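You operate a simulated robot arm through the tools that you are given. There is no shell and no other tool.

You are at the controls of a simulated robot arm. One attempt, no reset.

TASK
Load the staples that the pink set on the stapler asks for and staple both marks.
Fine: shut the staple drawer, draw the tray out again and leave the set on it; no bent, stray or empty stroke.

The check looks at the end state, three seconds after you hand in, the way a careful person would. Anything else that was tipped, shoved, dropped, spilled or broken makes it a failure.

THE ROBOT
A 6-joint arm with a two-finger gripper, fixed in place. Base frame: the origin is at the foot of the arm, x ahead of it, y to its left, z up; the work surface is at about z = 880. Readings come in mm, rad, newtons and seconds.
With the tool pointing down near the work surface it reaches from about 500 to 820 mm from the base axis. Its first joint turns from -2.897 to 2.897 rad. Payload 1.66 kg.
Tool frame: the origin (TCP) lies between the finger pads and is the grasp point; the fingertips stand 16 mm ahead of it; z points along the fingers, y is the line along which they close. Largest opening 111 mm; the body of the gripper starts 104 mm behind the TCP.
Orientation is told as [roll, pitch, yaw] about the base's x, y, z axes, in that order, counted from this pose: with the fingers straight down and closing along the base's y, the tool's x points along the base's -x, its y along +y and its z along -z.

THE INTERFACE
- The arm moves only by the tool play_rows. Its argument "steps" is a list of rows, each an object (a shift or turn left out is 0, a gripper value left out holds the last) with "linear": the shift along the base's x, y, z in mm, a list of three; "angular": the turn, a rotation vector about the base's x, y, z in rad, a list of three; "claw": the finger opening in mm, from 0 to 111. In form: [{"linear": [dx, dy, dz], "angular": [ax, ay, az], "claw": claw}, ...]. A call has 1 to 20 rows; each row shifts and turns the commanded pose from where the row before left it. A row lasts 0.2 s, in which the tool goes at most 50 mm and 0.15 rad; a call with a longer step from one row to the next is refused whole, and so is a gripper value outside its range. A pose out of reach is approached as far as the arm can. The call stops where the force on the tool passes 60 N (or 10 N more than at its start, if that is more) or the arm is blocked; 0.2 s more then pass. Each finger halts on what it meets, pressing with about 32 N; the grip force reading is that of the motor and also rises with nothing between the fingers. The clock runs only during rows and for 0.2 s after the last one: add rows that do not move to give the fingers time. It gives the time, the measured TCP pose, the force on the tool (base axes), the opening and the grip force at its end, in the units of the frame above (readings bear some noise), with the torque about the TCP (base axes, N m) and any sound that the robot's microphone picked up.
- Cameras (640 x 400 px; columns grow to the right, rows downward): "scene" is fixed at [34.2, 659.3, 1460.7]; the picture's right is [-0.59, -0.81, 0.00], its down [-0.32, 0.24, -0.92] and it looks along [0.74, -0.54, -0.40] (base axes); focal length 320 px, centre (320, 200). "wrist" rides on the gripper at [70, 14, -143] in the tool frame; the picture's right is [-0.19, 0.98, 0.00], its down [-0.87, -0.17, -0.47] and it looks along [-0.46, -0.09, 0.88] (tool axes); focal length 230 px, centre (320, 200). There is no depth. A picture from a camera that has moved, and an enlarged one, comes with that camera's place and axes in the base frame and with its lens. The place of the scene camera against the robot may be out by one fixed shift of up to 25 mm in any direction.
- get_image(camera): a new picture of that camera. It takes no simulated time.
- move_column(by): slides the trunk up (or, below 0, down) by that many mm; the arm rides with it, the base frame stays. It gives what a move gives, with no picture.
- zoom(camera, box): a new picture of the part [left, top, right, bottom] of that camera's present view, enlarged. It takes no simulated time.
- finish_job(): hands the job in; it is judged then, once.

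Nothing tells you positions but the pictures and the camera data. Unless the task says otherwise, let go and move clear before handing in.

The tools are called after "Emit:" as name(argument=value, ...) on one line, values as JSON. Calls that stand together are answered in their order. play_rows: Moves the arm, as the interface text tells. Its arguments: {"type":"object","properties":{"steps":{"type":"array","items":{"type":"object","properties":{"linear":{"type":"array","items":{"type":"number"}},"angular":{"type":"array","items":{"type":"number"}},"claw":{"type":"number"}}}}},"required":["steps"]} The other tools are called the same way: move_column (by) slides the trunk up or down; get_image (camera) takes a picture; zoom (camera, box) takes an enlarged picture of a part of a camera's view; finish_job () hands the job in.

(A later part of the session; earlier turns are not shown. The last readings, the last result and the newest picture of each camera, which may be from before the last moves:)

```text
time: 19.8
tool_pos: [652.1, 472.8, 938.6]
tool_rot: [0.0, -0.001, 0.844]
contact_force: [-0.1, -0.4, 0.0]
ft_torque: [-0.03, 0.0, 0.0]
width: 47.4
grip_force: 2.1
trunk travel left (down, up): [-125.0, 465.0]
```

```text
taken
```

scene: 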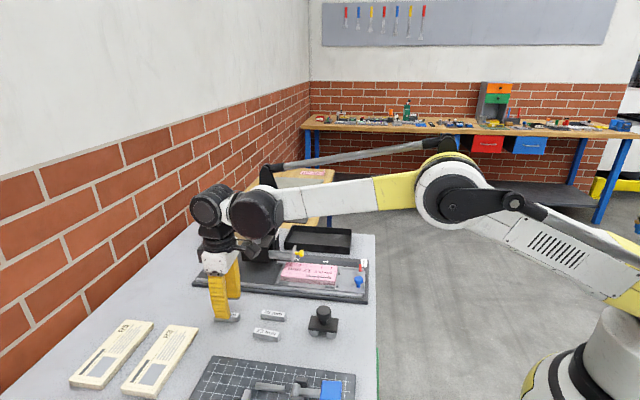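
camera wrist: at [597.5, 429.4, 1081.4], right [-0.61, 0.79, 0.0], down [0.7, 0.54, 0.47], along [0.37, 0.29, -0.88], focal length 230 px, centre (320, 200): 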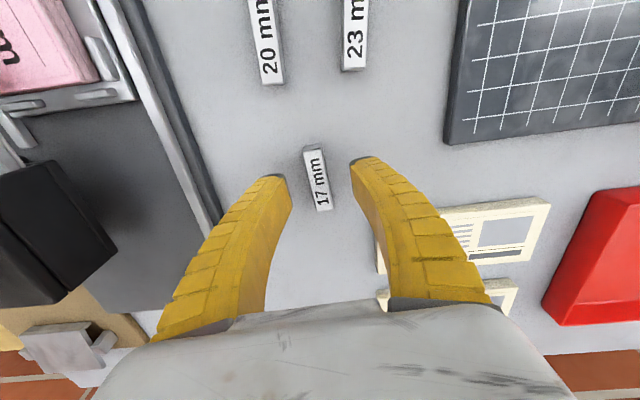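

Emit:
play_rows(steps=[{"linear": [10.2, 5, 0], "claw": 45}, {"linear": [0, 0, -12], "claw": 45}, {"linear": [0, 0, -12], "claw": 45}, {"linear": [0, 0, -10.4], "claw": 45}, {"linear": [0, 0, 0], "claw": 45}])

Emit:
zoom(camera="wrist", box=[250, 120, 390, 240])

Emit:
zoom(camera="scene", box=[190, 280, 270, 340])

```text
time: 20.9
tool_pos: [662.5, 478.0, 901.4]
tool_rot: [0.001, -0.001, 0.844]
contact_force: [0.5, 0.3, 0.4]
ft_torque: [0.01, 0.02, 0.0]
width: 47.4
grip_force: 1.5
trunk travel left (down, up): [-125.0, 465.0]
```

```text
3.33 times, centred on (320, 180) of wrist
camera zoom: at [608.3, 433.5, 1046.3], right [-0.61, 0.79, 0.0], down [0.7, 0.54, 0.47], along [0.37, 0.29, -0.88], focal length 767 px, centre (320, 267)
```

zoom: 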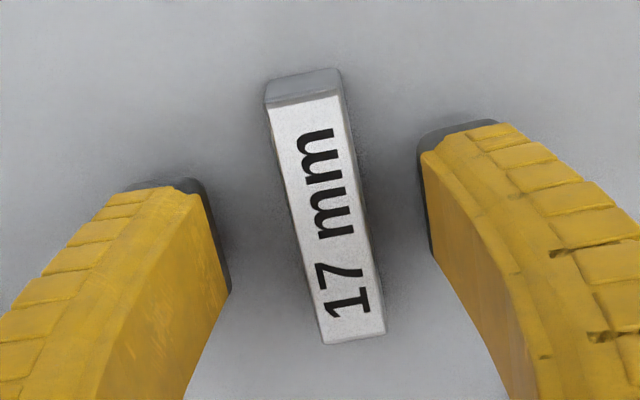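

```text
6.67 times, centred on (230, 310) of scene
camera zoom: at [34.2, 659.3, 1460.7], right [-0.59, -0.81, 0.0], down [-0.32, 0.24, -0.92], along [0.74, -0.54, -0.4], focal length 2130 px, centre (920, -533)
```

zoom: 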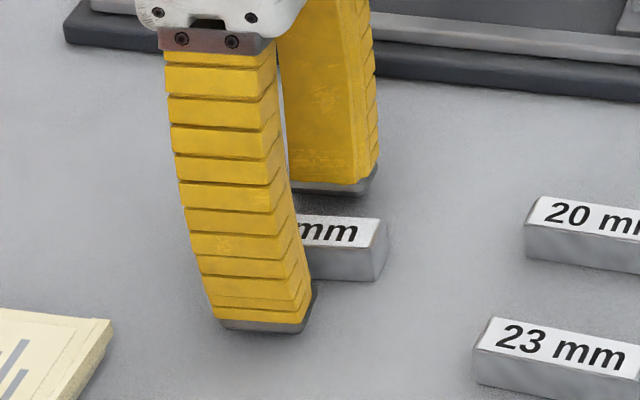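

In position, with fingertips a few mm above the bench on both sides of the stick. I'll raise 1.5 mm and close.

Emit:
play_rows(steps=[{"linear": [0, 0, 1.5], "claw": 30}, {"claw": 18}, {"claw": 10}, {"claw": 8}, {"claw": 8}])

Emit:
zoom(camera="wrist", box=[250, 120, 390, 240])

Emit:
zoom(camera="scene", box=[190, 280, 270, 340])

```text
time: 22.1
tool_pos: [663.0, 477.4, 904.9]
tool_rot: [-0.002, -0.003, 0.845]
contact_force: [1.0, 1.9, 12.1]
ft_torque: [-0.06, 0.05, 0.02]
width: 9.3
grip_force: 31.6
trunk travel left (down, up): [-125.0, 465.0]
```

```text
3.33 times, centred on (320, 180) of wrist
camera zoom: at [607.7, 433.3, 1049.2], right [-0.61, 0.79, 0.0], down [0.7, 0.54, 0.47], along [0.38, 0.29, -0.88], focal length 767 px, centre (320, 267)
```

zoom: 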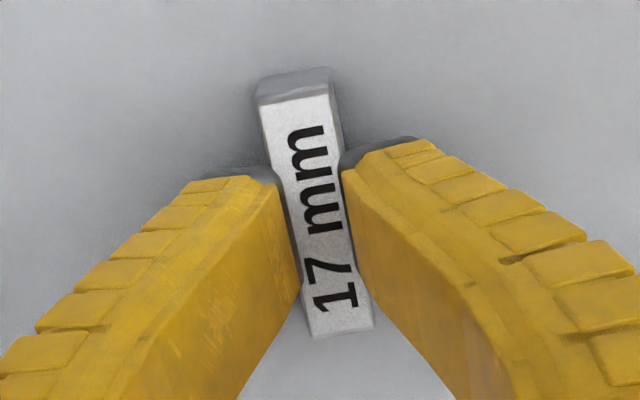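

```text
6.67 times, centred on (230, 310) of scene
camera zoom: at [34.2, 659.3, 1460.7], right [-0.59, -0.81, 0.0], down [-0.32, 0.24, -0.92], along [0.74, -0.54, -0.4], focal length 2130 px, centre (920, -533)
```

zoom: 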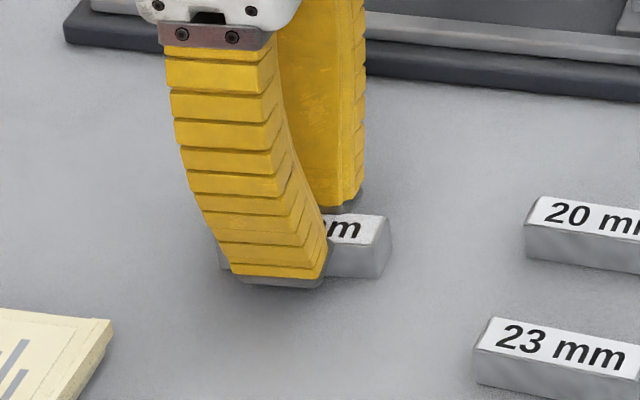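

Emit:
play_rows(steps=[{"linear": [0, 0, 5], "claw": 8}, {"linear": [0, 0, 10], "claw": 8}, {"linear": [0, 0, 15], "claw": 8}, {"linear": [0, 0, 0], "claw": 8}])

Emit:
get_image(camera="wrist")

Emit:
zoom(camera="wrist", box=[250, 120, 390, 240])

Emit:
zoom(camera="scene", box=[190, 270, 270, 330])

```text
time: 23.1
tool_pos: [664.1, 476.4, 934.2]
tool_rot: [0.0, 0.0, 0.844]
contact_force: [-0.2, 1.0, 0.4]
ft_torque: [-0.02, -0.03, 0.01]
width: 11.3
grip_force: 2.5
trunk travel left (down, up): [-125.0, 465.0]
```

```text
taken
camera wrist: at [608.3, 433.1, 1078.9], right [-0.61, 0.79, 0.0], down [0.7, 0.54, 0.47], along [0.37, 0.29, -0.88], focal length 230 px, centre (320, 200)
```

wrist: 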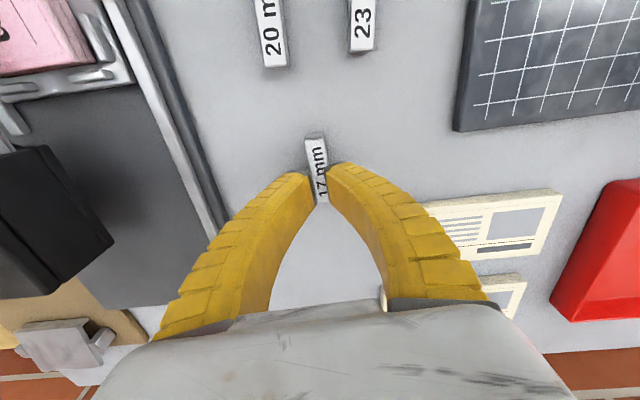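

```text
3.33 times, centred on (320, 180) of wrist
camera zoom: at [608.3, 433.1, 1078.9], right [-0.61, 0.79, 0.0], down [0.7, 0.54, 0.47], along [0.37, 0.29, -0.88], focal length 767 px, centre (320, 267)
```

zoom: 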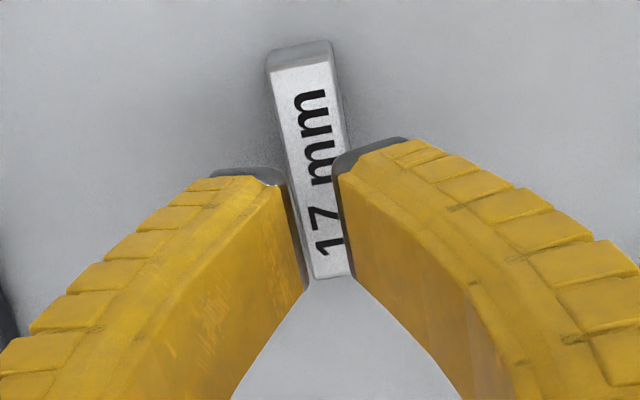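

```text
6.67 times, centred on (230, 300) of scene
camera zoom: at [34.2, 659.3, 1460.7], right [-0.59, -0.81, 0.0], down [-0.32, 0.24, -0.92], along [0.74, -0.54, -0.4], focal length 2130 px, centre (920, -467)
```

zoom: 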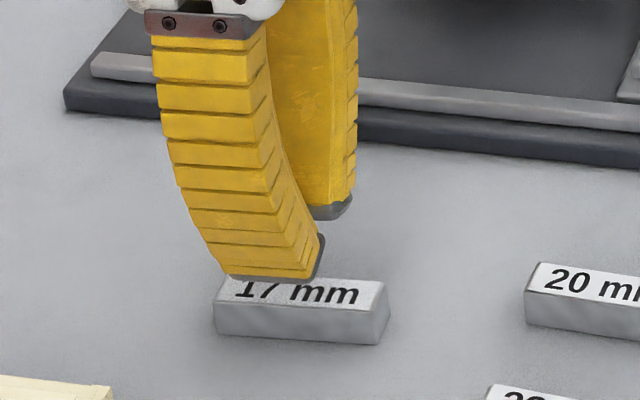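

The stick slipped out because I held it too near its top edge, so it is still on the bench, turned slightly to about 45°. I'll open, realign, go deeper (fingertips about 2 mm above the bench) and grip again.

Emit:
play_rows(steps=[{"linear": [0, 0, 5], "angular": [0, 0, -0.028], "claw": 40}, {"linear": [0.8, 0.1, 0], "angular": [0, 0, -0.028], "claw": 40}, {"linear": [0, 0, -15], "claw": 40}, {"linear": [0, 0, -15], "claw": 40}, {"linear": [0, 0, -10], "claw": 40}, {"linear": [0, 0, 0], "claw": 40}])

Emit:
zoom(camera="wrist", box=[250, 120, 390, 240])

Emit:
zoom(camera="scene", box=[190, 280, 270, 340])

```text
time: 24.6
tool_pos: [663.6, 477.6, 899.5]
tool_rot: [0.001, 0.0, 0.789]
contact_force: [0.6, 0.1, -0.1]
ft_torque: [0.01, 0.02, -0.03]
width: 42.5
grip_force: 1.1
trunk travel left (down, up): [-125.0, 465.0]
```

```text
3.33 times, centred on (320, 180) of wrist
camera zoom: at [606.3, 437.1, 1043.0], right [-0.56, 0.83, 0.0], down [0.73, 0.5, 0.47], along [0.39, 0.27, -0.88], focal length 767 px, centre (320, 267)
```

zoom: 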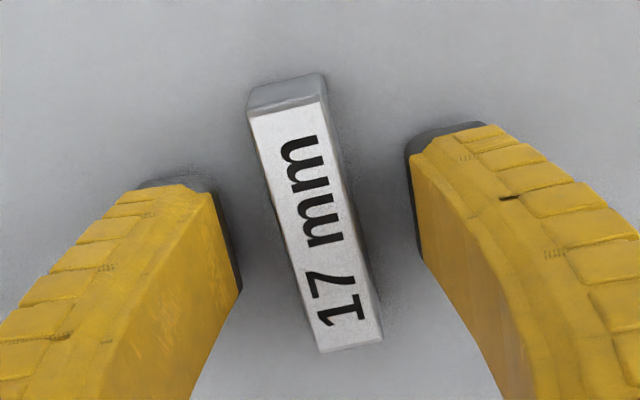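

```text
6.67 times, centred on (230, 310) of scene
camera zoom: at [34.2, 659.3, 1460.7], right [-0.59, -0.81, 0.0], down [-0.32, 0.24, -0.92], along [0.74, -0.54, -0.4], focal length 2130 px, centre (920, -533)
```

zoom: 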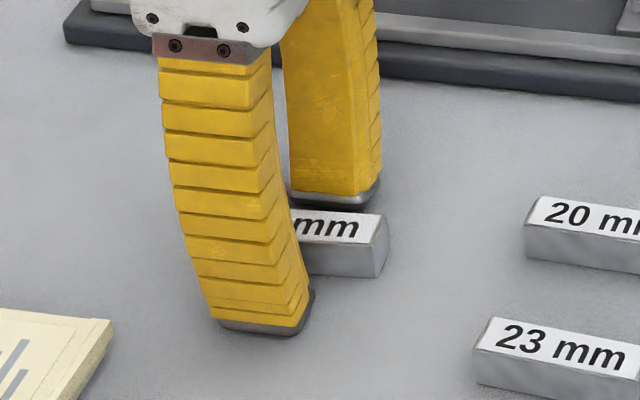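

Emit:
play_rows(steps=[{"linear": [0.5, -0.3, -1.2], "angular": [0, 0, 0.05], "claw": 40}, {"claw": 28}, {"claw": 18}, {"claw": 8}, {"claw": 3}, {"claw": 3}, {"claw": 3}])

Emit:
zoom(camera="wrist", box=[250, 120, 390, 240])

Emit:
zoom(camera="scene", box=[190, 280, 270, 340])

```text
time: 26.1
tool_pos: [664.1, 477.5, 897.6]
tool_rot: [0.001, -0.002, 0.839]
contact_force: [1.7, 1.1, 5.5]
ft_torque: [0.0, -0.01, 0.02]
width: 11.6
grip_force: 31.7
trunk travel left (down, up): [-125.0, 465.0]
```

```text
3.33 times, centred on (320, 180) of wrist
camera zoom: at [608.3, 434.0, 1042.0], right [-0.6, 0.8, 0.0], down [0.7, 0.53, 0.47], along [0.38, 0.29, -0.88], focal length 767 px, centre (320, 267)
```

zoom: 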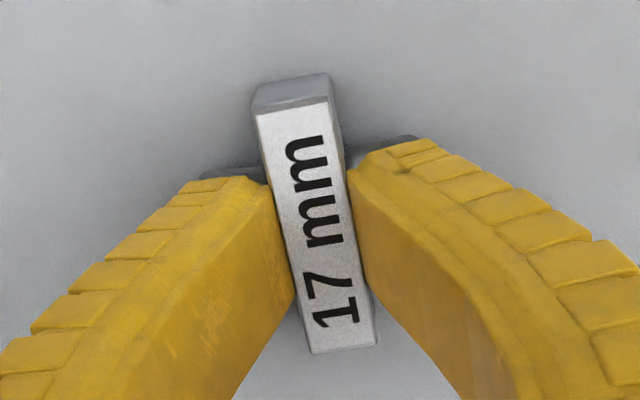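

```text
6.67 times, centred on (230, 310) of scene
camera zoom: at [34.2, 659.3, 1460.7], right [-0.59, -0.81, 0.0], down [-0.32, 0.24, -0.92], along [0.74, -0.54, -0.4], focal length 2130 px, centre (920, -533)
```

zoom: 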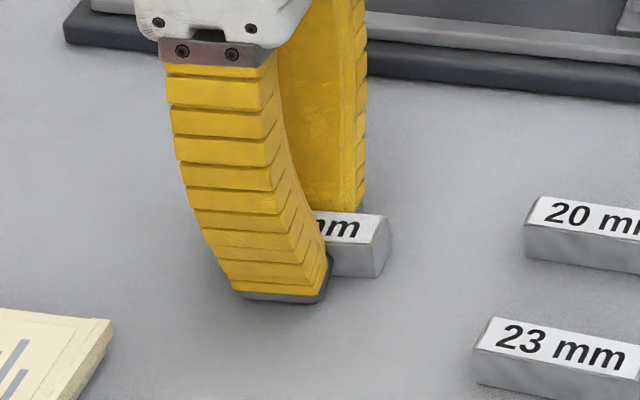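

Emit:
play_rows(steps=[{"linear": [0, 0, 4], "claw": 0}, {"linear": [0, 0, 6], "claw": 0}, {"linear": [0, 0, 0], "claw": 0}])

Emit:
zoom(camera="wrist", box=[250, 120, 390, 240])

Emit:
zoom(camera="scene", box=[190, 280, 270, 340])

```text
time: 26.9
tool_pos: [663.5, 477.3, 908.9]
tool_rot: [0.0, 0.002, 0.84]
contact_force: [1.0, 0.3, -0.7]
ft_torque: [0.0, 0.01, 0.01]
width: 8.7
grip_force: 32.4
trunk travel left (down, up): [-125.0, 465.0]
```

```text
3.33 times, centred on (320, 180) of wrist
camera zoom: at [608.4, 434.3, 1052.7], right [-0.6, 0.8, 0.0], down [0.7, 0.53, 0.47], along [0.38, 0.28, -0.88], focal length 767 px, centre (320, 267)
```

zoom: 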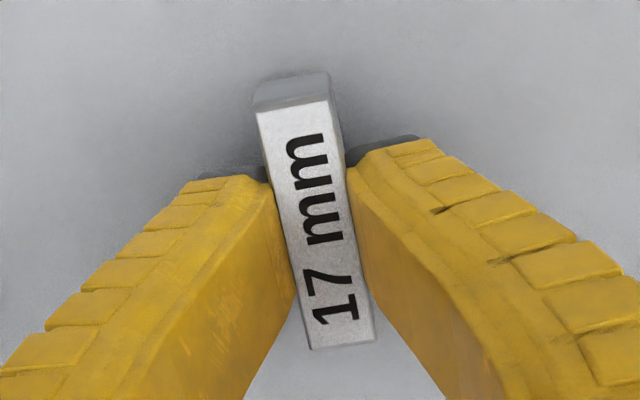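

```text
6.67 times, centred on (230, 310) of scene
camera zoom: at [34.2, 659.3, 1460.7], right [-0.59, -0.81, 0.0], down [-0.32, 0.24, -0.92], along [0.74, -0.54, -0.4], focal length 2130 px, centre (920, -533)
```

zoom: 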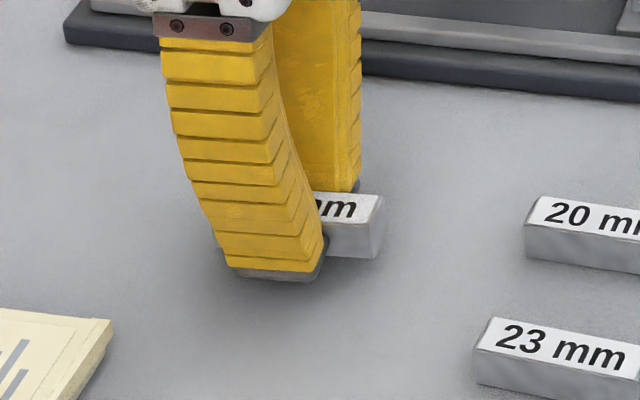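

The stick is now held and lifted. I'll carry it around the lever pad (first back toward the base, then over the tray) to a hover before the open drawer.

Emit:
play_rows(steps=[{"linear": [-5, -5, 30], "claw": 0}, {"linear": [-10, -10, 40], "claw": 0}, {"linear": [-15, -30, 35], "angular": [0, 0, -0.02], "claw": 0}, {"linear": [-22, -36, 15], "angular": [0, 0, -0.02], "claw": 0}, {"linear": [0, -40, 0], "angular": [0, 0, -0.023], "claw": 0}, {"linear": [5, -40, 0], "claw": 0}, {"linear": [10, -40, 0], "claw": 0}, {"linear": [30, -20, 0], "claw": 0}, {"linear": [30, -15, 0], "claw": 0}, {"linear": [0, 0, 0], "claw": 0}])

Emit:
get_image(camera="wrist")

Emit:
zoom(camera="wrist", box=[250, 130, 410, 270])

Emit:
zoom(camera="scene", box=[230, 190, 340, 270])

```text
time: 29.1
tool_pos: [688.1, 240.6, 1028.4]
tool_rot: [0.0, -0.001, 0.777]
contact_force: [-0.8, 0.2, -0.1]
ft_torque: [0.04, -0.01, 0.02]
width: 0.0
grip_force: 28.6
trunk travel left (down, up): [-125.0, 465.0]
```

```text
taken
camera wrist: at [630.1, 201.0, 1171.9], right [-0.55, 0.83, 0.0], down [0.73, 0.49, 0.47], along [0.39, 0.26, -0.88], focal length 230 px, centre (320, 200)
```

wrist: 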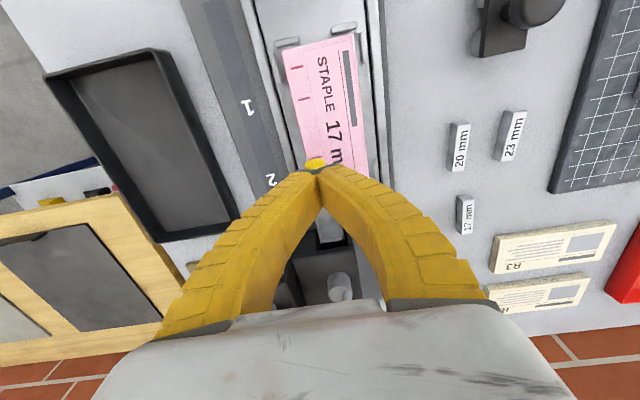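

```text
2.86 times, centred on (330, 200) of wrist
camera zoom: at [630.1, 201.0, 1171.9], right [-0.55, 0.83, 0.0], down [0.73, 0.49, 0.47], along [0.39, 0.26, -0.88], focal length 657 px, centre (291, 200)
```

zoom: 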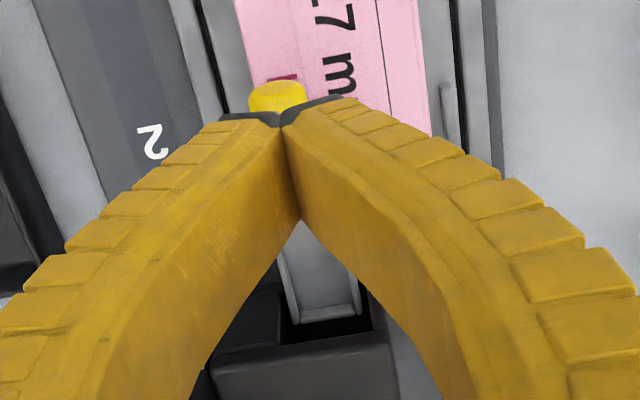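

```text
5.00 times, centred on (285, 230) of scene
camera zoom: at [34.2, 659.3, 1460.7], right [-0.59, -0.81, 0.0], down [-0.32, 0.24, -0.92], along [0.74, -0.54, -0.4], focal length 1598 px, centre (495, 50)
```

zoom: 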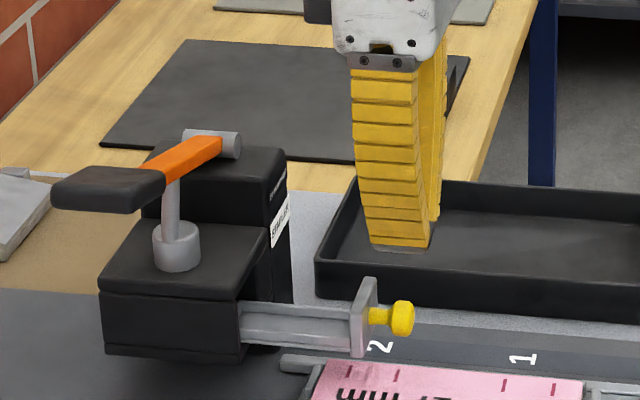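

The stick slipped out on the way: the fingers are fully closed and the stick is back on the bench. I need to see exactly where it lies and how the fingers meet.

Emit:
zoom(camera="wrist", box=[430, 90, 550, 250])

Emit:
zoom(camera="scene", box=[200, 290, 300, 350])

Emit:
zoom(camera="scene", box=[280, 190, 340, 260])

```text
2.50 times, centred on (490, 170) of wrist
camera zoom: at [630.1, 201.0, 1171.9], right [-0.55, 0.83, 0.0], down [0.73, 0.49, 0.47], along [0.39, 0.26, -0.88], focal length 575 px, centre (-105, 275)
```

zoom: 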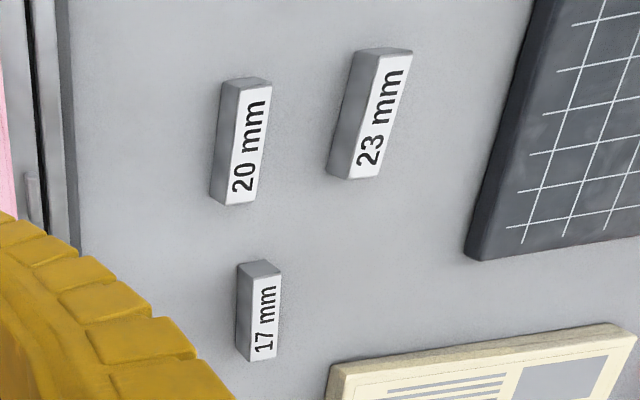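

```text
6.40 times, centred on (250, 320) of scene
camera zoom: at [34.2, 659.3, 1460.7], right [-0.59, -0.81, 0.0], down [-0.32, 0.24, -0.92], along [0.74, -0.54, -0.4], focal length 2045 px, centre (768, -568)
```

zoom: 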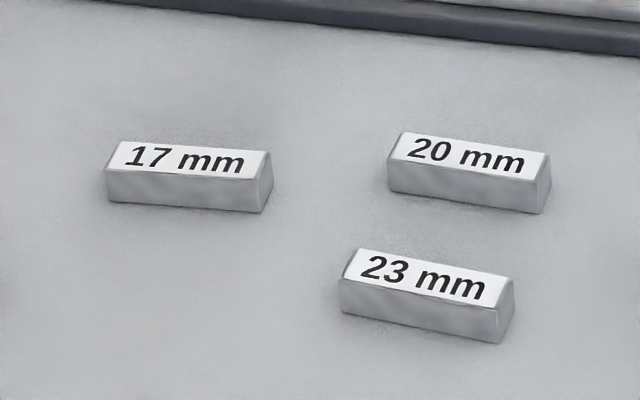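

```text
5.71 times, centred on (310, 225) of scene
camera zoom: at [34.2, 659.3, 1460.7], right [-0.59, -0.81, 0.0], down [-0.32, 0.24, -0.92], along [0.74, -0.54, -0.4], focal length 1826 px, centre (377, 57)
```

zoom: 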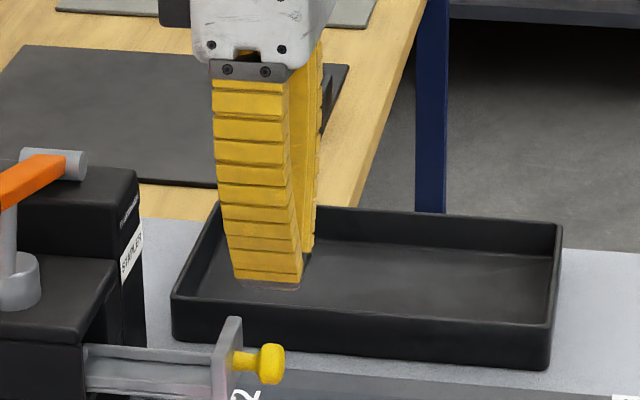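

The 17 mm stick is still upright at about (662, 475), so no harm done. Squeezing hard seems to wedge it out, so I'll return, grip it gently as low as possible and carry it slowly.

Emit:
play_rows(steps=[{"linear": [-30, 15, 0], "claw": 0}, {"linear": [-30, 20, 0], "claw": 10}, {"linear": [-10, 40, 0], "claw": 20}, {"linear": [-5, 40, 0], "claw": 40}, {"linear": [0, 40, 0], "claw": 40}, {"linear": [22, 36, -15], "angular": [0, 0, 0.02], "claw": 40}, {"linear": [15, 30, -35], "angular": [0, 0, 0.02], "claw": 40}, {"linear": [10, 10, -20], "angular": [0, 0, 0.02], "claw": 40}, {"linear": [0, 0, 0], "claw": 40}])

Emit:
zoom(camera="wrist", box=[250, 100, 390, 220])

```text
time: 31.1
tool_pos: [657.8, 471.7, 956.4]
tool_rot: [-0.002, 0.0, 0.837]
contact_force: [-0.4, 0.1, -0.5]
ft_torque: [0.02, -0.01, 0.0]
width: 42.3
grip_force: 1.4
trunk travel left (down, up): [-125.0, 465.0]
```

```text
3.33 times, centred on (320, 160) of wrist
camera zoom: at [602.6, 428.9, 1101.0], right [-0.6, 0.8, 0.0], down [0.7, 0.53, 0.47], along [0.38, 0.28, -0.88], focal length 767 px, centre (320, 333)
```

zoom: 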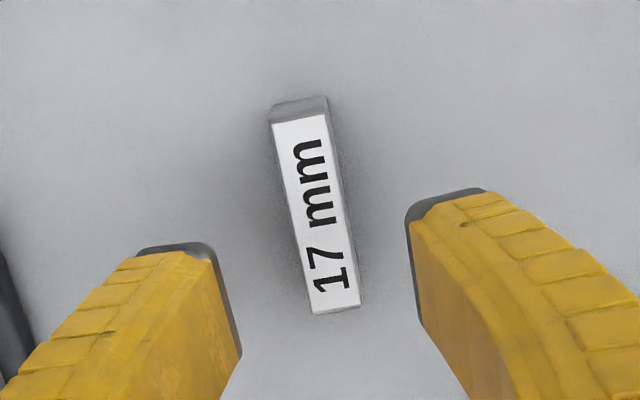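

Emit:
play_rows(steps=[{"linear": [3.3, 0.4, -20], "claw": 40}, {"linear": [0, 0, -20], "claw": 40}, {"linear": [0, 0, -14], "claw": 30}, {"linear": [0, 0, -5], "claw": 24}, {"linear": [0, 0, 0], "claw": 18}, {"linear": [0, 0, 0], "claw": 15}, {"linear": [0, 0, 0], "claw": 14}, {"linear": [0, 0, 0], "claw": 13}])

Emit:
zoom(camera="wrist", box=[250, 120, 390, 240])

```text
time: 33.0
tool_pos: [662.1, 472.6, 898.4]
tool_rot: [-0.001, -0.001, 0.838]
contact_force: [0.1, -0.6, -0.2]
ft_torque: [-0.01, 0.05, 0.0]
width: 16.3
grip_force: 2.5
trunk travel left (down, up): [-125.0, 465.0]
```

```text
3.33 times, centred on (320, 180) of wrist
camera zoom: at [606.4, 429.7, 1042.5], right [-0.6, 0.8, 0.0], down [0.7, 0.53, 0.47], along [0.38, 0.28, -0.88], focal length 767 px, centre (320, 267)
```

zoom: 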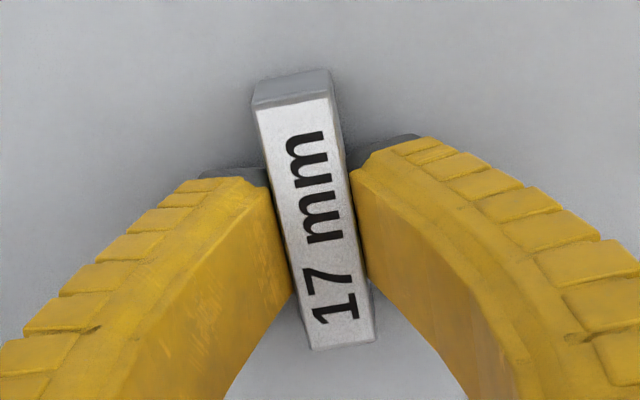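

The fingers are about to touch the stick. I'll close in small steps and watch the force.

Emit:
play_rows(steps=[{"claw": 12}, {"claw": 11}, {"claw": 10}, {"claw": 10}])

Emit:
play_rows(steps=[{"claw": 9}, {"claw": 8}, {"claw": 8}, {"claw": 8}])

Emit:
zoom(camera="wrist", box=[250, 120, 390, 240])

```text
time: 34.0
tool_pos: [661.5, 472.5, 899.0]
tool_rot: [0.001, -0.001, 0.837]
contact_force: [1.5, 0.3, 7.7]
ft_torque: [-0.02, 0.01, 0.0]
width: 11.8
grip_force: 31.4
trunk travel left (down, up): [-125.0, 465.0]
```

```text
time: 35.0
tool_pos: [662.2, 471.3, 898.6]
tool_rot: [0.0, -0.002, 0.835]
contact_force: [0.3, 0.2, 7.2]
ft_torque: [0.01, 0.01, -0.01]
width: 11.8
grip_force: 31.9
trunk travel left (down, up): [-125.0, 465.0]
```

```text
3.33 times, centred on (320, 180) of wrist
camera zoom: at [606.0, 429.4, 1043.0], right [-0.6, 0.8, 0.0], down [0.7, 0.53, 0.47], along [0.38, 0.28, -0.88], focal length 767 px, centre (320, 267)
```

zoom: 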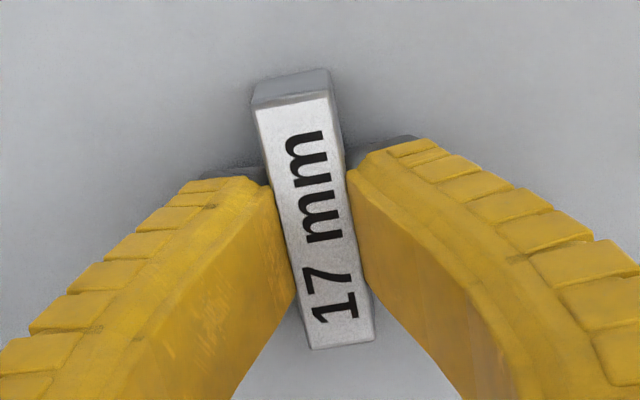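

Contact settles at width 11.8 with about 32 N. I'll keep this command, without squeezing further, lift very slowly and watch for slip.

Emit:
play_rows(steps=[{"linear": [0, 0, 1], "claw": 10}, {"linear": [0, 0, 2], "claw": 10}, {"linear": [0, 0, 2], "claw": 10}, {"linear": [0, 0, 2], "claw": 10}, {"linear": [0, 0, 2], "claw": 10}, {"linear": [0, 0, 1], "claw": 10}])

Emit:
zoom(camera="wrist", box=[250, 120, 390, 240])

Emit:
zoom(camera="scene", box=[200, 285, 260, 330])

```text
time: 36.4
tool_pos: [662.3, 473.1, 908.4]
tool_rot: [0.0, 0.001, 0.836]
contact_force: [0.3, 0.4, -0.9]
ft_torque: [0.02, -0.02, -0.02]
width: 13.3
grip_force: 3.0
trunk travel left (down, up): [-125.0, 465.0]
```

```text
3.33 times, centred on (320, 180) of wrist
camera zoom: at [607.1, 430.4, 1053.1], right [-0.6, 0.8, 0.0], down [0.7, 0.53, 0.47], along [0.38, 0.28, -0.88], focal length 767 px, centre (320, 267)
```

zoom: 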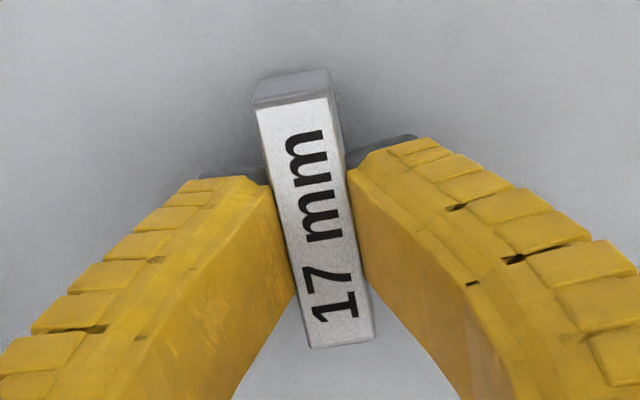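

```text
8.89 times, centred on (230, 308) of scene
camera zoom: at [34.2, 659.3, 1460.7], right [-0.59, -0.81, 0.0], down [-0.32, 0.24, -0.92], along [0.74, -0.54, -0.4], focal length 2840 px, centre (1120, -756)
```

zoom: 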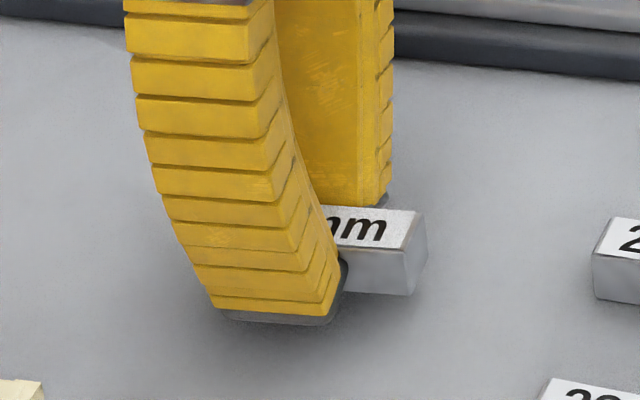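

The stick is lifting and held gently now. I'll continue slowly and check along the way.

Emit:
play_rows(steps=[{"linear": [0, 0, 1.5], "claw": 10}, {"linear": [0, 0, 2.5], "claw": 10}, {"linear": [0, 0, 4], "claw": 10}, {"linear": [0, 0, 5], "claw": 10}, {"linear": [0, 0, 5], "claw": 10}, {"linear": [0, 0, 5], "claw": 10}, {"linear": [0, 0, 5], "claw": 10}, {"linear": [0, 0, 4], "claw": 10}, {"linear": [0, 0, 3], "claw": 10}, {"linear": [0, 0, 1.5], "claw": 10}])

Emit:
zoom(camera="wrist", box=[250, 120, 390, 240])

Emit:
zoom(camera="scene", box=[200, 270, 260, 315])

```text
time: 38.5
tool_pos: [661.1, 473.0, 945.5]
tool_rot: [-0.001, 0.001, 0.836]
contact_force: [-0.4, 0.4, -0.7]
ft_torque: [-0.01, 0.01, 0.0]
width: 13.0
grip_force: 3.4
trunk travel left (down, up): [-125.0, 465.0]
```

```text
3.33 times, centred on (320, 180) of wrist
camera zoom: at [606.8, 430.1, 1089.1], right [-0.6, 0.8, 0.0], down [0.7, 0.53, 0.47], along [0.38, 0.28, -0.88], focal length 767 px, centre (320, 267)
```

zoom: 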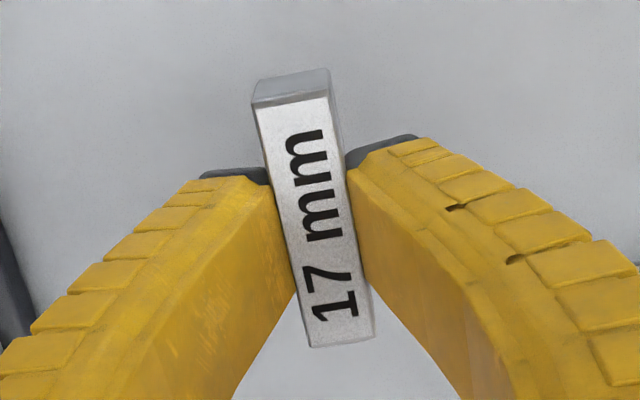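

```text
8.89 times, centred on (230, 292) of scene
camera zoom: at [34.2, 659.3, 1460.7], right [-0.59, -0.81, 0.0], down [-0.32, 0.24, -0.92], along [0.74, -0.54, -0.4], focal length 2840 px, centre (1120, -622)
```

zoom: 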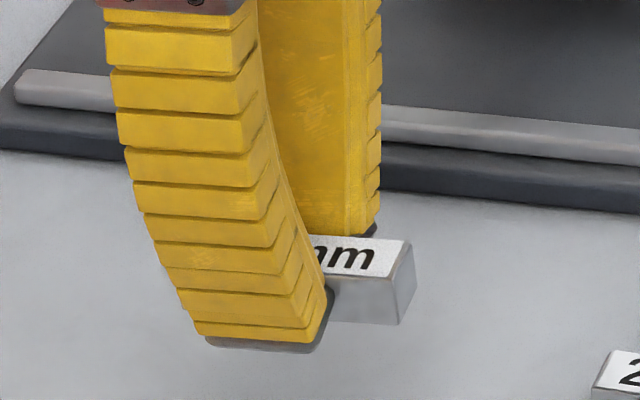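

Emit:
play_rows(steps=[{"linear": [0, 0, 3], "claw": 10}, {"linear": [0, 0, 6], "claw": 10}, {"linear": [-1, -2, 8], "claw": 10}, {"linear": [-3, -5, 8], "claw": 10}, {"linear": [-5, -8, 8], "claw": 10}, {"linear": [-5, -8, 8], "claw": 10}, {"linear": [-5, -8, 8], "claw": 10}, {"linear": [-5, -8, 8], "claw": 10}, {"linear": [-5, -8, 8], "claw": 10}, {"linear": [-5, -8, 8], "claw": 10}, {"linear": [-5, -9, 4], "claw": 10}, {"linear": [-4, -9, 2], "claw": 10}, {"linear": [-2, -10, 0], "claw": 10}, {"linear": [-1, -10, 0], "claw": 10}, {"linear": [0, -10, 0], "claw": 10}, {"linear": [0, -10, 0], "claw": 10}, {"linear": [0, -10, 0], "claw": 10}, {"linear": [0, -8, 0], "claw": 10}, {"linear": [0, -5, 0], "claw": 10}, {"linear": [0, -2, 0], "claw": 10}])

Emit:
zoom(camera="wrist", box=[250, 120, 390, 240])

```text
time: 42.8
tool_pos: [616.9, 335.0, 1024.5]
tool_rot: [0.0, 0.0, 0.838]
contact_force: [-0.4, -0.2, -0.7]
ft_torque: [0.0, 0.03, 0.0]
width: 13.1
grip_force: 3.3
trunk travel left (down, up): [-125.0, 465.0]
```

```text
3.33 times, centred on (320, 180) of wrist
camera zoom: at [560.9, 292.0, 1168.5], right [-0.6, 0.8, 0.0], down [0.7, 0.53, 0.47], along [0.38, 0.28, -0.88], focal length 767 px, centre (320, 267)
```

zoom: 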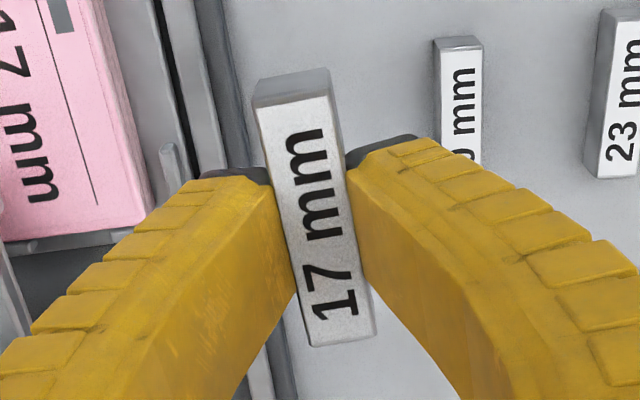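

Emit:
play_rows(steps=[{"linear": [2, -3, 0], "claw": 10}, {"linear": [4, -6, 0], "angular": [0, 0, -0.005], "claw": 10}, {"linear": [6, -8, 0], "angular": [0, 0, -0.006], "claw": 10}, {"linear": [6, -8, 0], "angular": [0, 0, -0.006], "claw": 10}, {"linear": [6, -8, 0], "angular": [0, 0, -0.006], "claw": 10}, {"linear": [6, -8, 0], "angular": [0, 0, -0.006], "claw": 10}, {"linear": [6, -8, 0], "angular": [0, 0, -0.006], "claw": 10}, {"linear": [6, -8, 0], "angular": [0, 0, -0.006], "claw": 10}, {"linear": [6, -8, 0], "angular": [0, 0, -0.006], "claw": 10}, {"linear": [6, -8, 0], "angular": [0, 0, -0.006], "claw": 10}, {"linear": [6, -8, 0], "angular": [0, 0, -0.006], "claw": 10}, {"linear": [6, -8, 0], "angular": [0, 0, -0.002], "claw": 10}, {"linear": [4, -4, 0], "claw": 10}, {"linear": [2, -2, 0], "claw": 10}])

Emit:
get_image(camera="wrist")

Emit:
zoom(camera="wrist", box=[260, 140, 390, 260])

Emit:
zoom(camera="scene", box=[230, 190, 340, 270])

```text
time: 45.8
tool_pos: [688.0, 239.0, 1024.2]
tool_rot: [0.0, 0.001, 0.774]
contact_force: [0.7, 0.7, 0.3]
ft_torque: [0.0, -0.03, 0.03]
width: 13.0
grip_force: 3.9
trunk travel left (down, up): [-125.0, 465.0]
```

```text
taken
camera wrist: at [630.6, 200.0, 1168.0], right [-0.55, 0.83, 0.0], down [0.74, 0.49, 0.47], along [0.39, 0.26, -0.88], focal length 230 px, centre (320, 200)
```

wrist: 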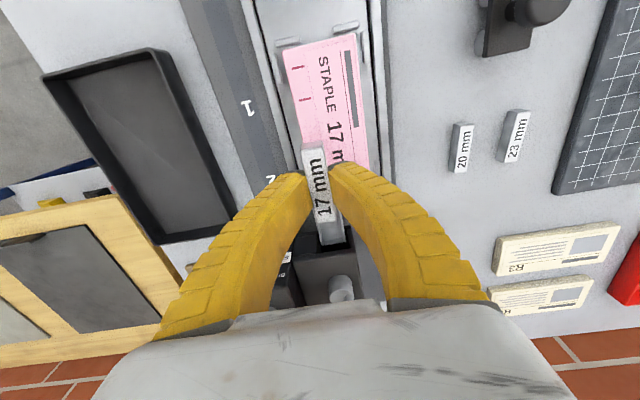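

```text
3.33 times, centred on (325, 200) of wrist
camera zoom: at [630.6, 200.0, 1168.0], right [-0.55, 0.83, 0.0], down [0.74, 0.49, 0.47], along [0.39, 0.26, -0.88], focal length 767 px, centre (303, 200)
```

zoom: 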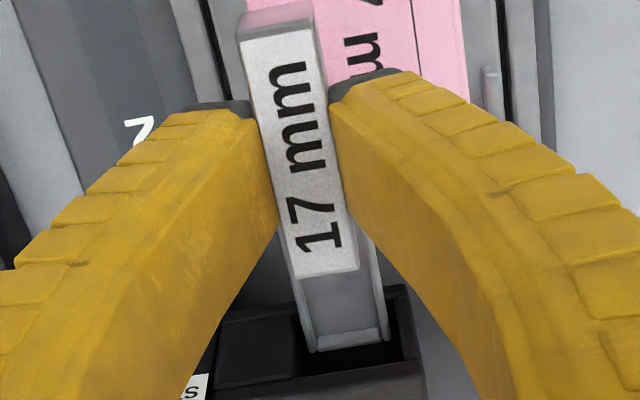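

```text
5.00 times, centred on (285, 230) of scene
camera zoom: at [34.2, 659.3, 1460.7], right [-0.59, -0.81, 0.0], down [-0.32, 0.24, -0.92], along [0.74, -0.54, -0.4], focal length 1598 px, centre (495, 50)
```

zoom: 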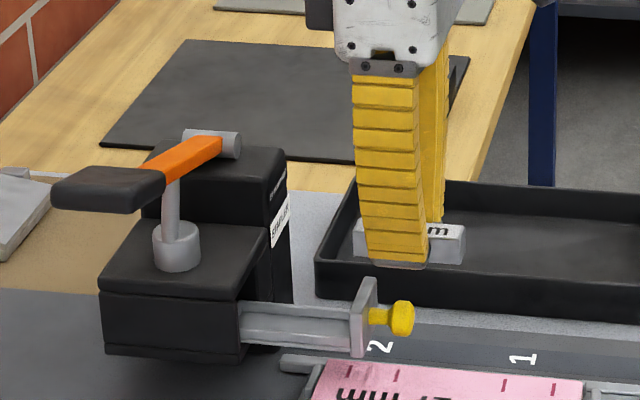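

The stick is firmly held and aligned with the tool. I'll move slowly over the channel centre, TCP about (738.5, 280).

Emit:
play_rows(steps=[{"linear": [2, 1.5, 0], "claw": 10}, {"linear": [4.5, 3.5, 0], "claw": 10}, {"linear": [6.5, 5.5, 0], "claw": 10}, {"linear": [7, 6, 0], "claw": 10}, {"linear": [7, 6, 0], "claw": 10}, {"linear": [7, 6, 0], "claw": 10}, {"linear": [7, 5.5, 0], "claw": 10}, {"linear": [5.5, 4, 0], "claw": 10}, {"linear": [3, 2.2, 0], "claw": 10}, {"linear": [1, 0.8, 0], "claw": 10}])

Emit:
get_image(camera="wrist")

Emit:
zoom(camera="wrist", box=[260, 120, 390, 240])

Emit:
zoom(camera="scene", box=[230, 200, 340, 270])

```text
time: 48.0
tool_pos: [738.0, 282.0, 1023.6]
tool_rot: [0.0, 0.001, 0.777]
contact_force: [0.2, -0.6, -0.9]
ft_torque: [0.03, 0.0, -0.03]
width: 13.0
grip_force: 3.7
trunk travel left (down, up): [-125.0, 465.0]
```

```text
taken
camera wrist: at [680.8, 242.4, 1168.3], right [-0.55, 0.83, 0.0], down [0.73, 0.49, 0.47], along [0.39, 0.26, -0.88], focal length 230 px, centre (320, 200)
```

wrist: 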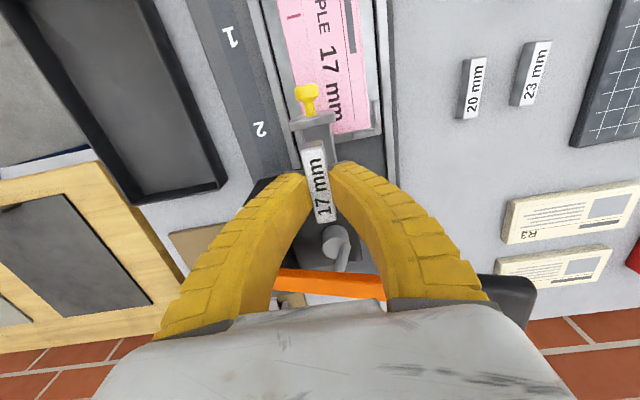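

```text
3.33 times, centred on (325, 180) of wrist
camera zoom: at [680.8, 242.4, 1168.3], right [-0.55, 0.83, 0.0], down [0.73, 0.49, 0.47], along [0.39, 0.26, -0.88], focal length 767 px, centre (303, 267)
```

zoom: 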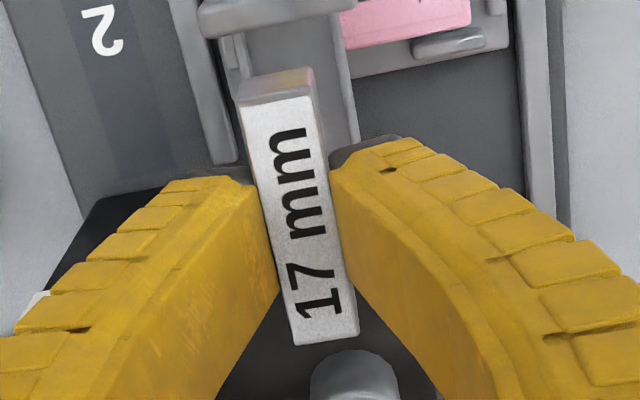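

```text
5.71 times, centred on (285, 235) of scene
camera zoom: at [34.2, 659.3, 1460.7], right [-0.59, -0.81, 0.0], down [-0.32, 0.24, -0.92], along [0.74, -0.54, -0.4], focal length 1826 px, centre (520, 0)
```

zoom: 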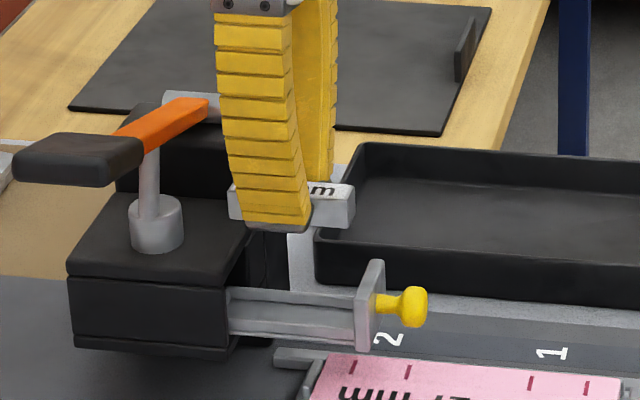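

Emit:
zoom(camera="wrist", box=[285, 80, 355, 170])

Emit:
zoom(camera="scene", box=[260, 220, 310, 265])

```text
4.44 times, centred on (320, 125) of wrist
camera zoom: at [680.8, 242.4, 1168.3], right [-0.55, 0.83, 0.0], down [0.73, 0.49, 0.47], along [0.39, 0.26, -0.88], focal length 1022 px, centre (320, 533)
```

zoom: 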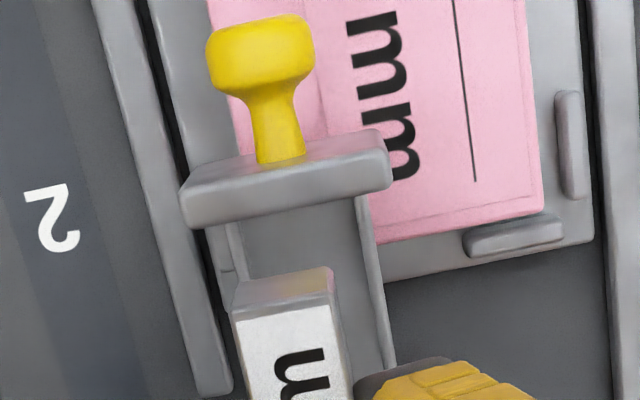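

```text
8.89 times, centred on (285, 242) of scene
camera zoom: at [34.2, 659.3, 1460.7], right [-0.59, -0.81, 0.0], down [-0.32, 0.24, -0.92], along [0.74, -0.54, -0.4], focal length 2840 px, centre (631, -178)
```

zoom: 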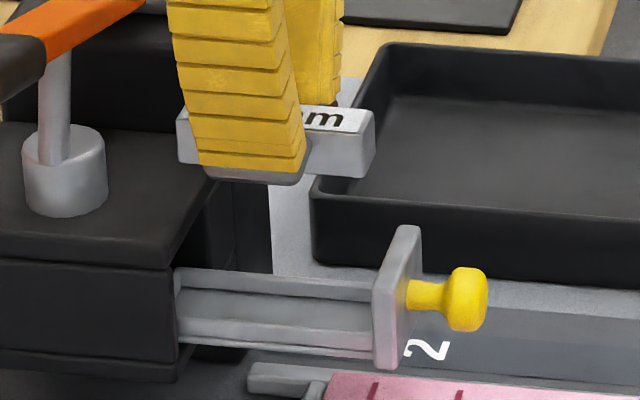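

Emit:
zoom(camera="scene", box=[274, 228, 304, 262])

Emit:
zoom(camera="scene", box=[258, 228, 288, 262])

```text
11.76 times, centred on (289, 245) of scene
camera zoom: at [34.2, 659.3, 1460.7], right [-0.59, -0.81, 0.0], down [-0.32, 0.24, -0.92], along [0.74, -0.54, -0.4], focal length 3759 px, centre (685, -329)
```

zoom: 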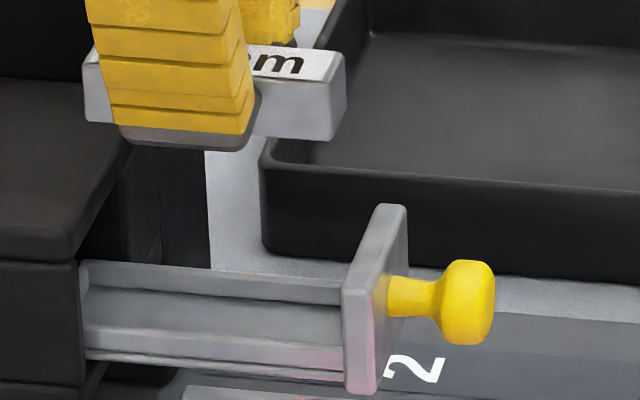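

```text
11.76 times, centred on (273, 245) of scene
camera zoom: at [34.2, 659.3, 1460.7], right [-0.59, -0.81, 0.0], down [-0.32, 0.24, -0.92], along [0.74, -0.54, -0.4], focal length 3759 px, centre (873, -329)
```

zoom: 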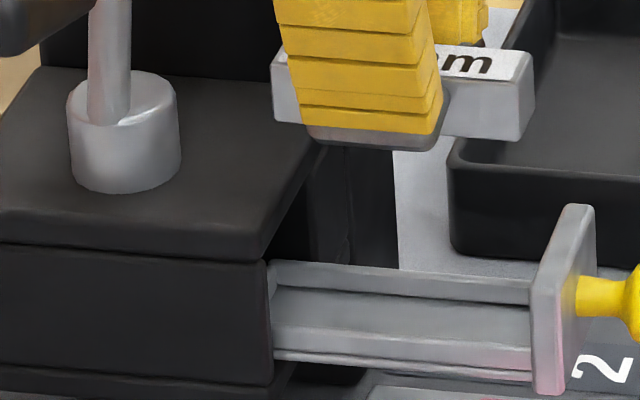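

By both cameras the stick's rear end nearly overlaps the head's front plane, so I'll shift 2.4 mm toward the drawer plate and then descend slowly to just above the channel walls.

Emit:
play_rows(steps=[{"linear": [-0.8, -0.8, 0], "claw": 10}, {"linear": [-0.9, -0.9, 0], "claw": 10}, {"linear": [0, 0, -2], "claw": 10}, {"linear": [0, 0, -4], "claw": 10}, {"linear": [0, 0, -5], "claw": 10}, {"linear": [0, 0, -5], "claw": 10}, {"linear": [0, 0, -5], "claw": 10}, {"linear": [0, 0, -4], "claw": 10}, {"linear": [0, 0, -3], "claw": 10}, {"linear": [0, 0, -2], "claw": 10}, {"linear": [0, 0, 0], "claw": 10}])

Emit:
get_image(camera="wrist")

Emit:
zoom(camera="wrist", box=[270, 110, 370, 230])

Emit:
zoom(camera="scene", box=[258, 228, 304, 262])

```text
time: 50.4
tool_pos: [737.1, 279.5, 994.3]
tool_rot: [-0.001, 0.001, 0.777]
contact_force: [-0.1, -0.2, 0.3]
ft_torque: [-0.02, 0.01, -0.02]
width: 13.1
grip_force: 2.6
trunk travel left (down, up): [-125.0, 465.0]
```

```text
taken
camera wrist: at [679.6, 240.2, 1138.5], right [-0.55, 0.83, 0.0], down [0.74, 0.49, 0.47], along [0.39, 0.26, -0.88], focal length 230 px, centre (320, 200)
```

wrist: 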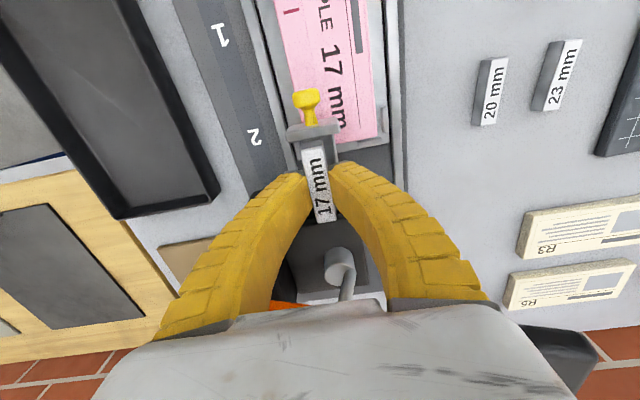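

```text
3.33 times, centred on (320, 170) of wrist
camera zoom: at [679.6, 240.2, 1138.5], right [-0.55, 0.83, 0.0], down [0.74, 0.49, 0.47], along [0.39, 0.26, -0.88], focal length 767 px, centre (320, 300)
```

zoom: 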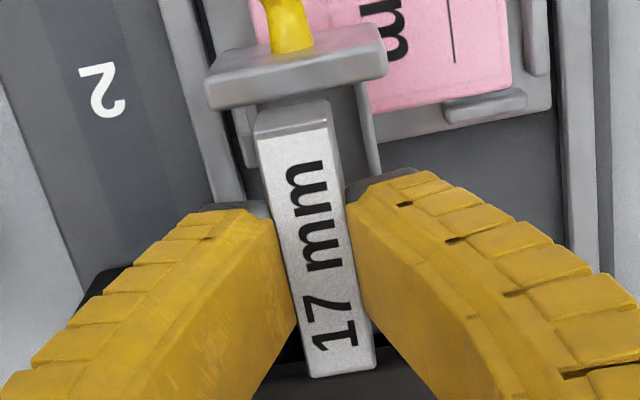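

```text
11.76 times, centred on (281, 245) of scene
camera zoom: at [34.2, 659.3, 1460.7], right [-0.59, -0.81, 0.0], down [-0.32, 0.24, -0.92], along [0.74, -0.54, -0.4], focal length 3759 px, centre (779, -329)
```

zoom: 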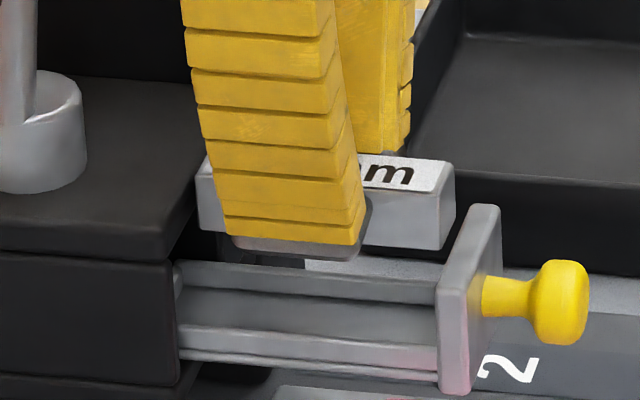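

Emit:
play_rows(steps=[{"linear": [-0.4, 0.6, -2], "claw": 10}, {"linear": [0, 0, -4], "claw": 10}, {"linear": [0, 0, -4], "claw": 10}, {"linear": [0, 0, -3], "claw": 10}, {"linear": [0, 0, -2], "claw": 10}, {"linear": [0, 0, 0], "claw": 10}])

Emit:
zoom(camera="wrist", box=[270, 110, 370, 230])

Emit:
zoom(camera="scene", box=[258, 228, 304, 262])

```text
time: 51.8
tool_pos: [737.1, 280.6, 980.4]
tool_rot: [0.0, -0.001, 0.776]
contact_force: [-0.8, 0.6, -0.8]
ft_torque: [0.03, -0.02, 0.01]
width: 13.0
grip_force: 3.6
trunk travel left (down, up): [-125.0, 465.0]
```

```text
3.33 times, centred on (320, 170) of wrist
camera zoom: at [679.7, 240.9, 1123.5], right [-0.55, 0.83, 0.0], down [0.74, 0.49, 0.47], along [0.39, 0.26, -0.88], focal length 767 px, centre (320, 300)
```

zoom: 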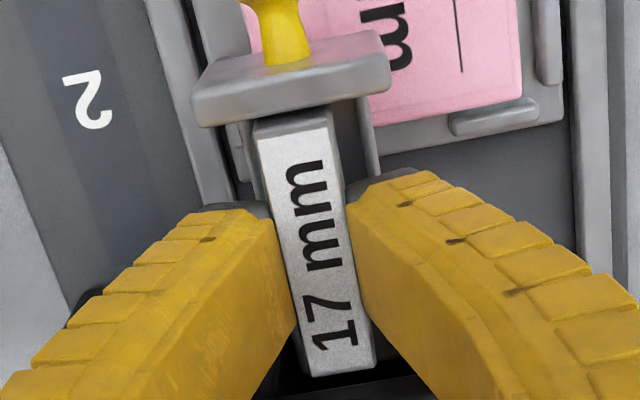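

```text
11.76 times, centred on (281, 245) of scene
camera zoom: at [34.2, 659.3, 1460.7], right [-0.59, -0.81, 0.0], down [-0.32, 0.24, -0.92], along [0.74, -0.54, -0.4], focal length 3759 px, centre (779, -329)
```

zoom: 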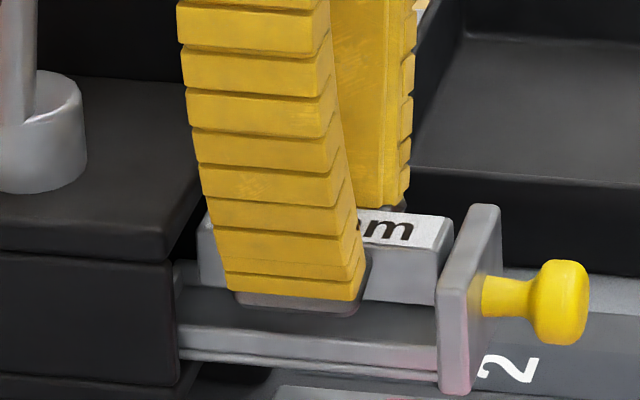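

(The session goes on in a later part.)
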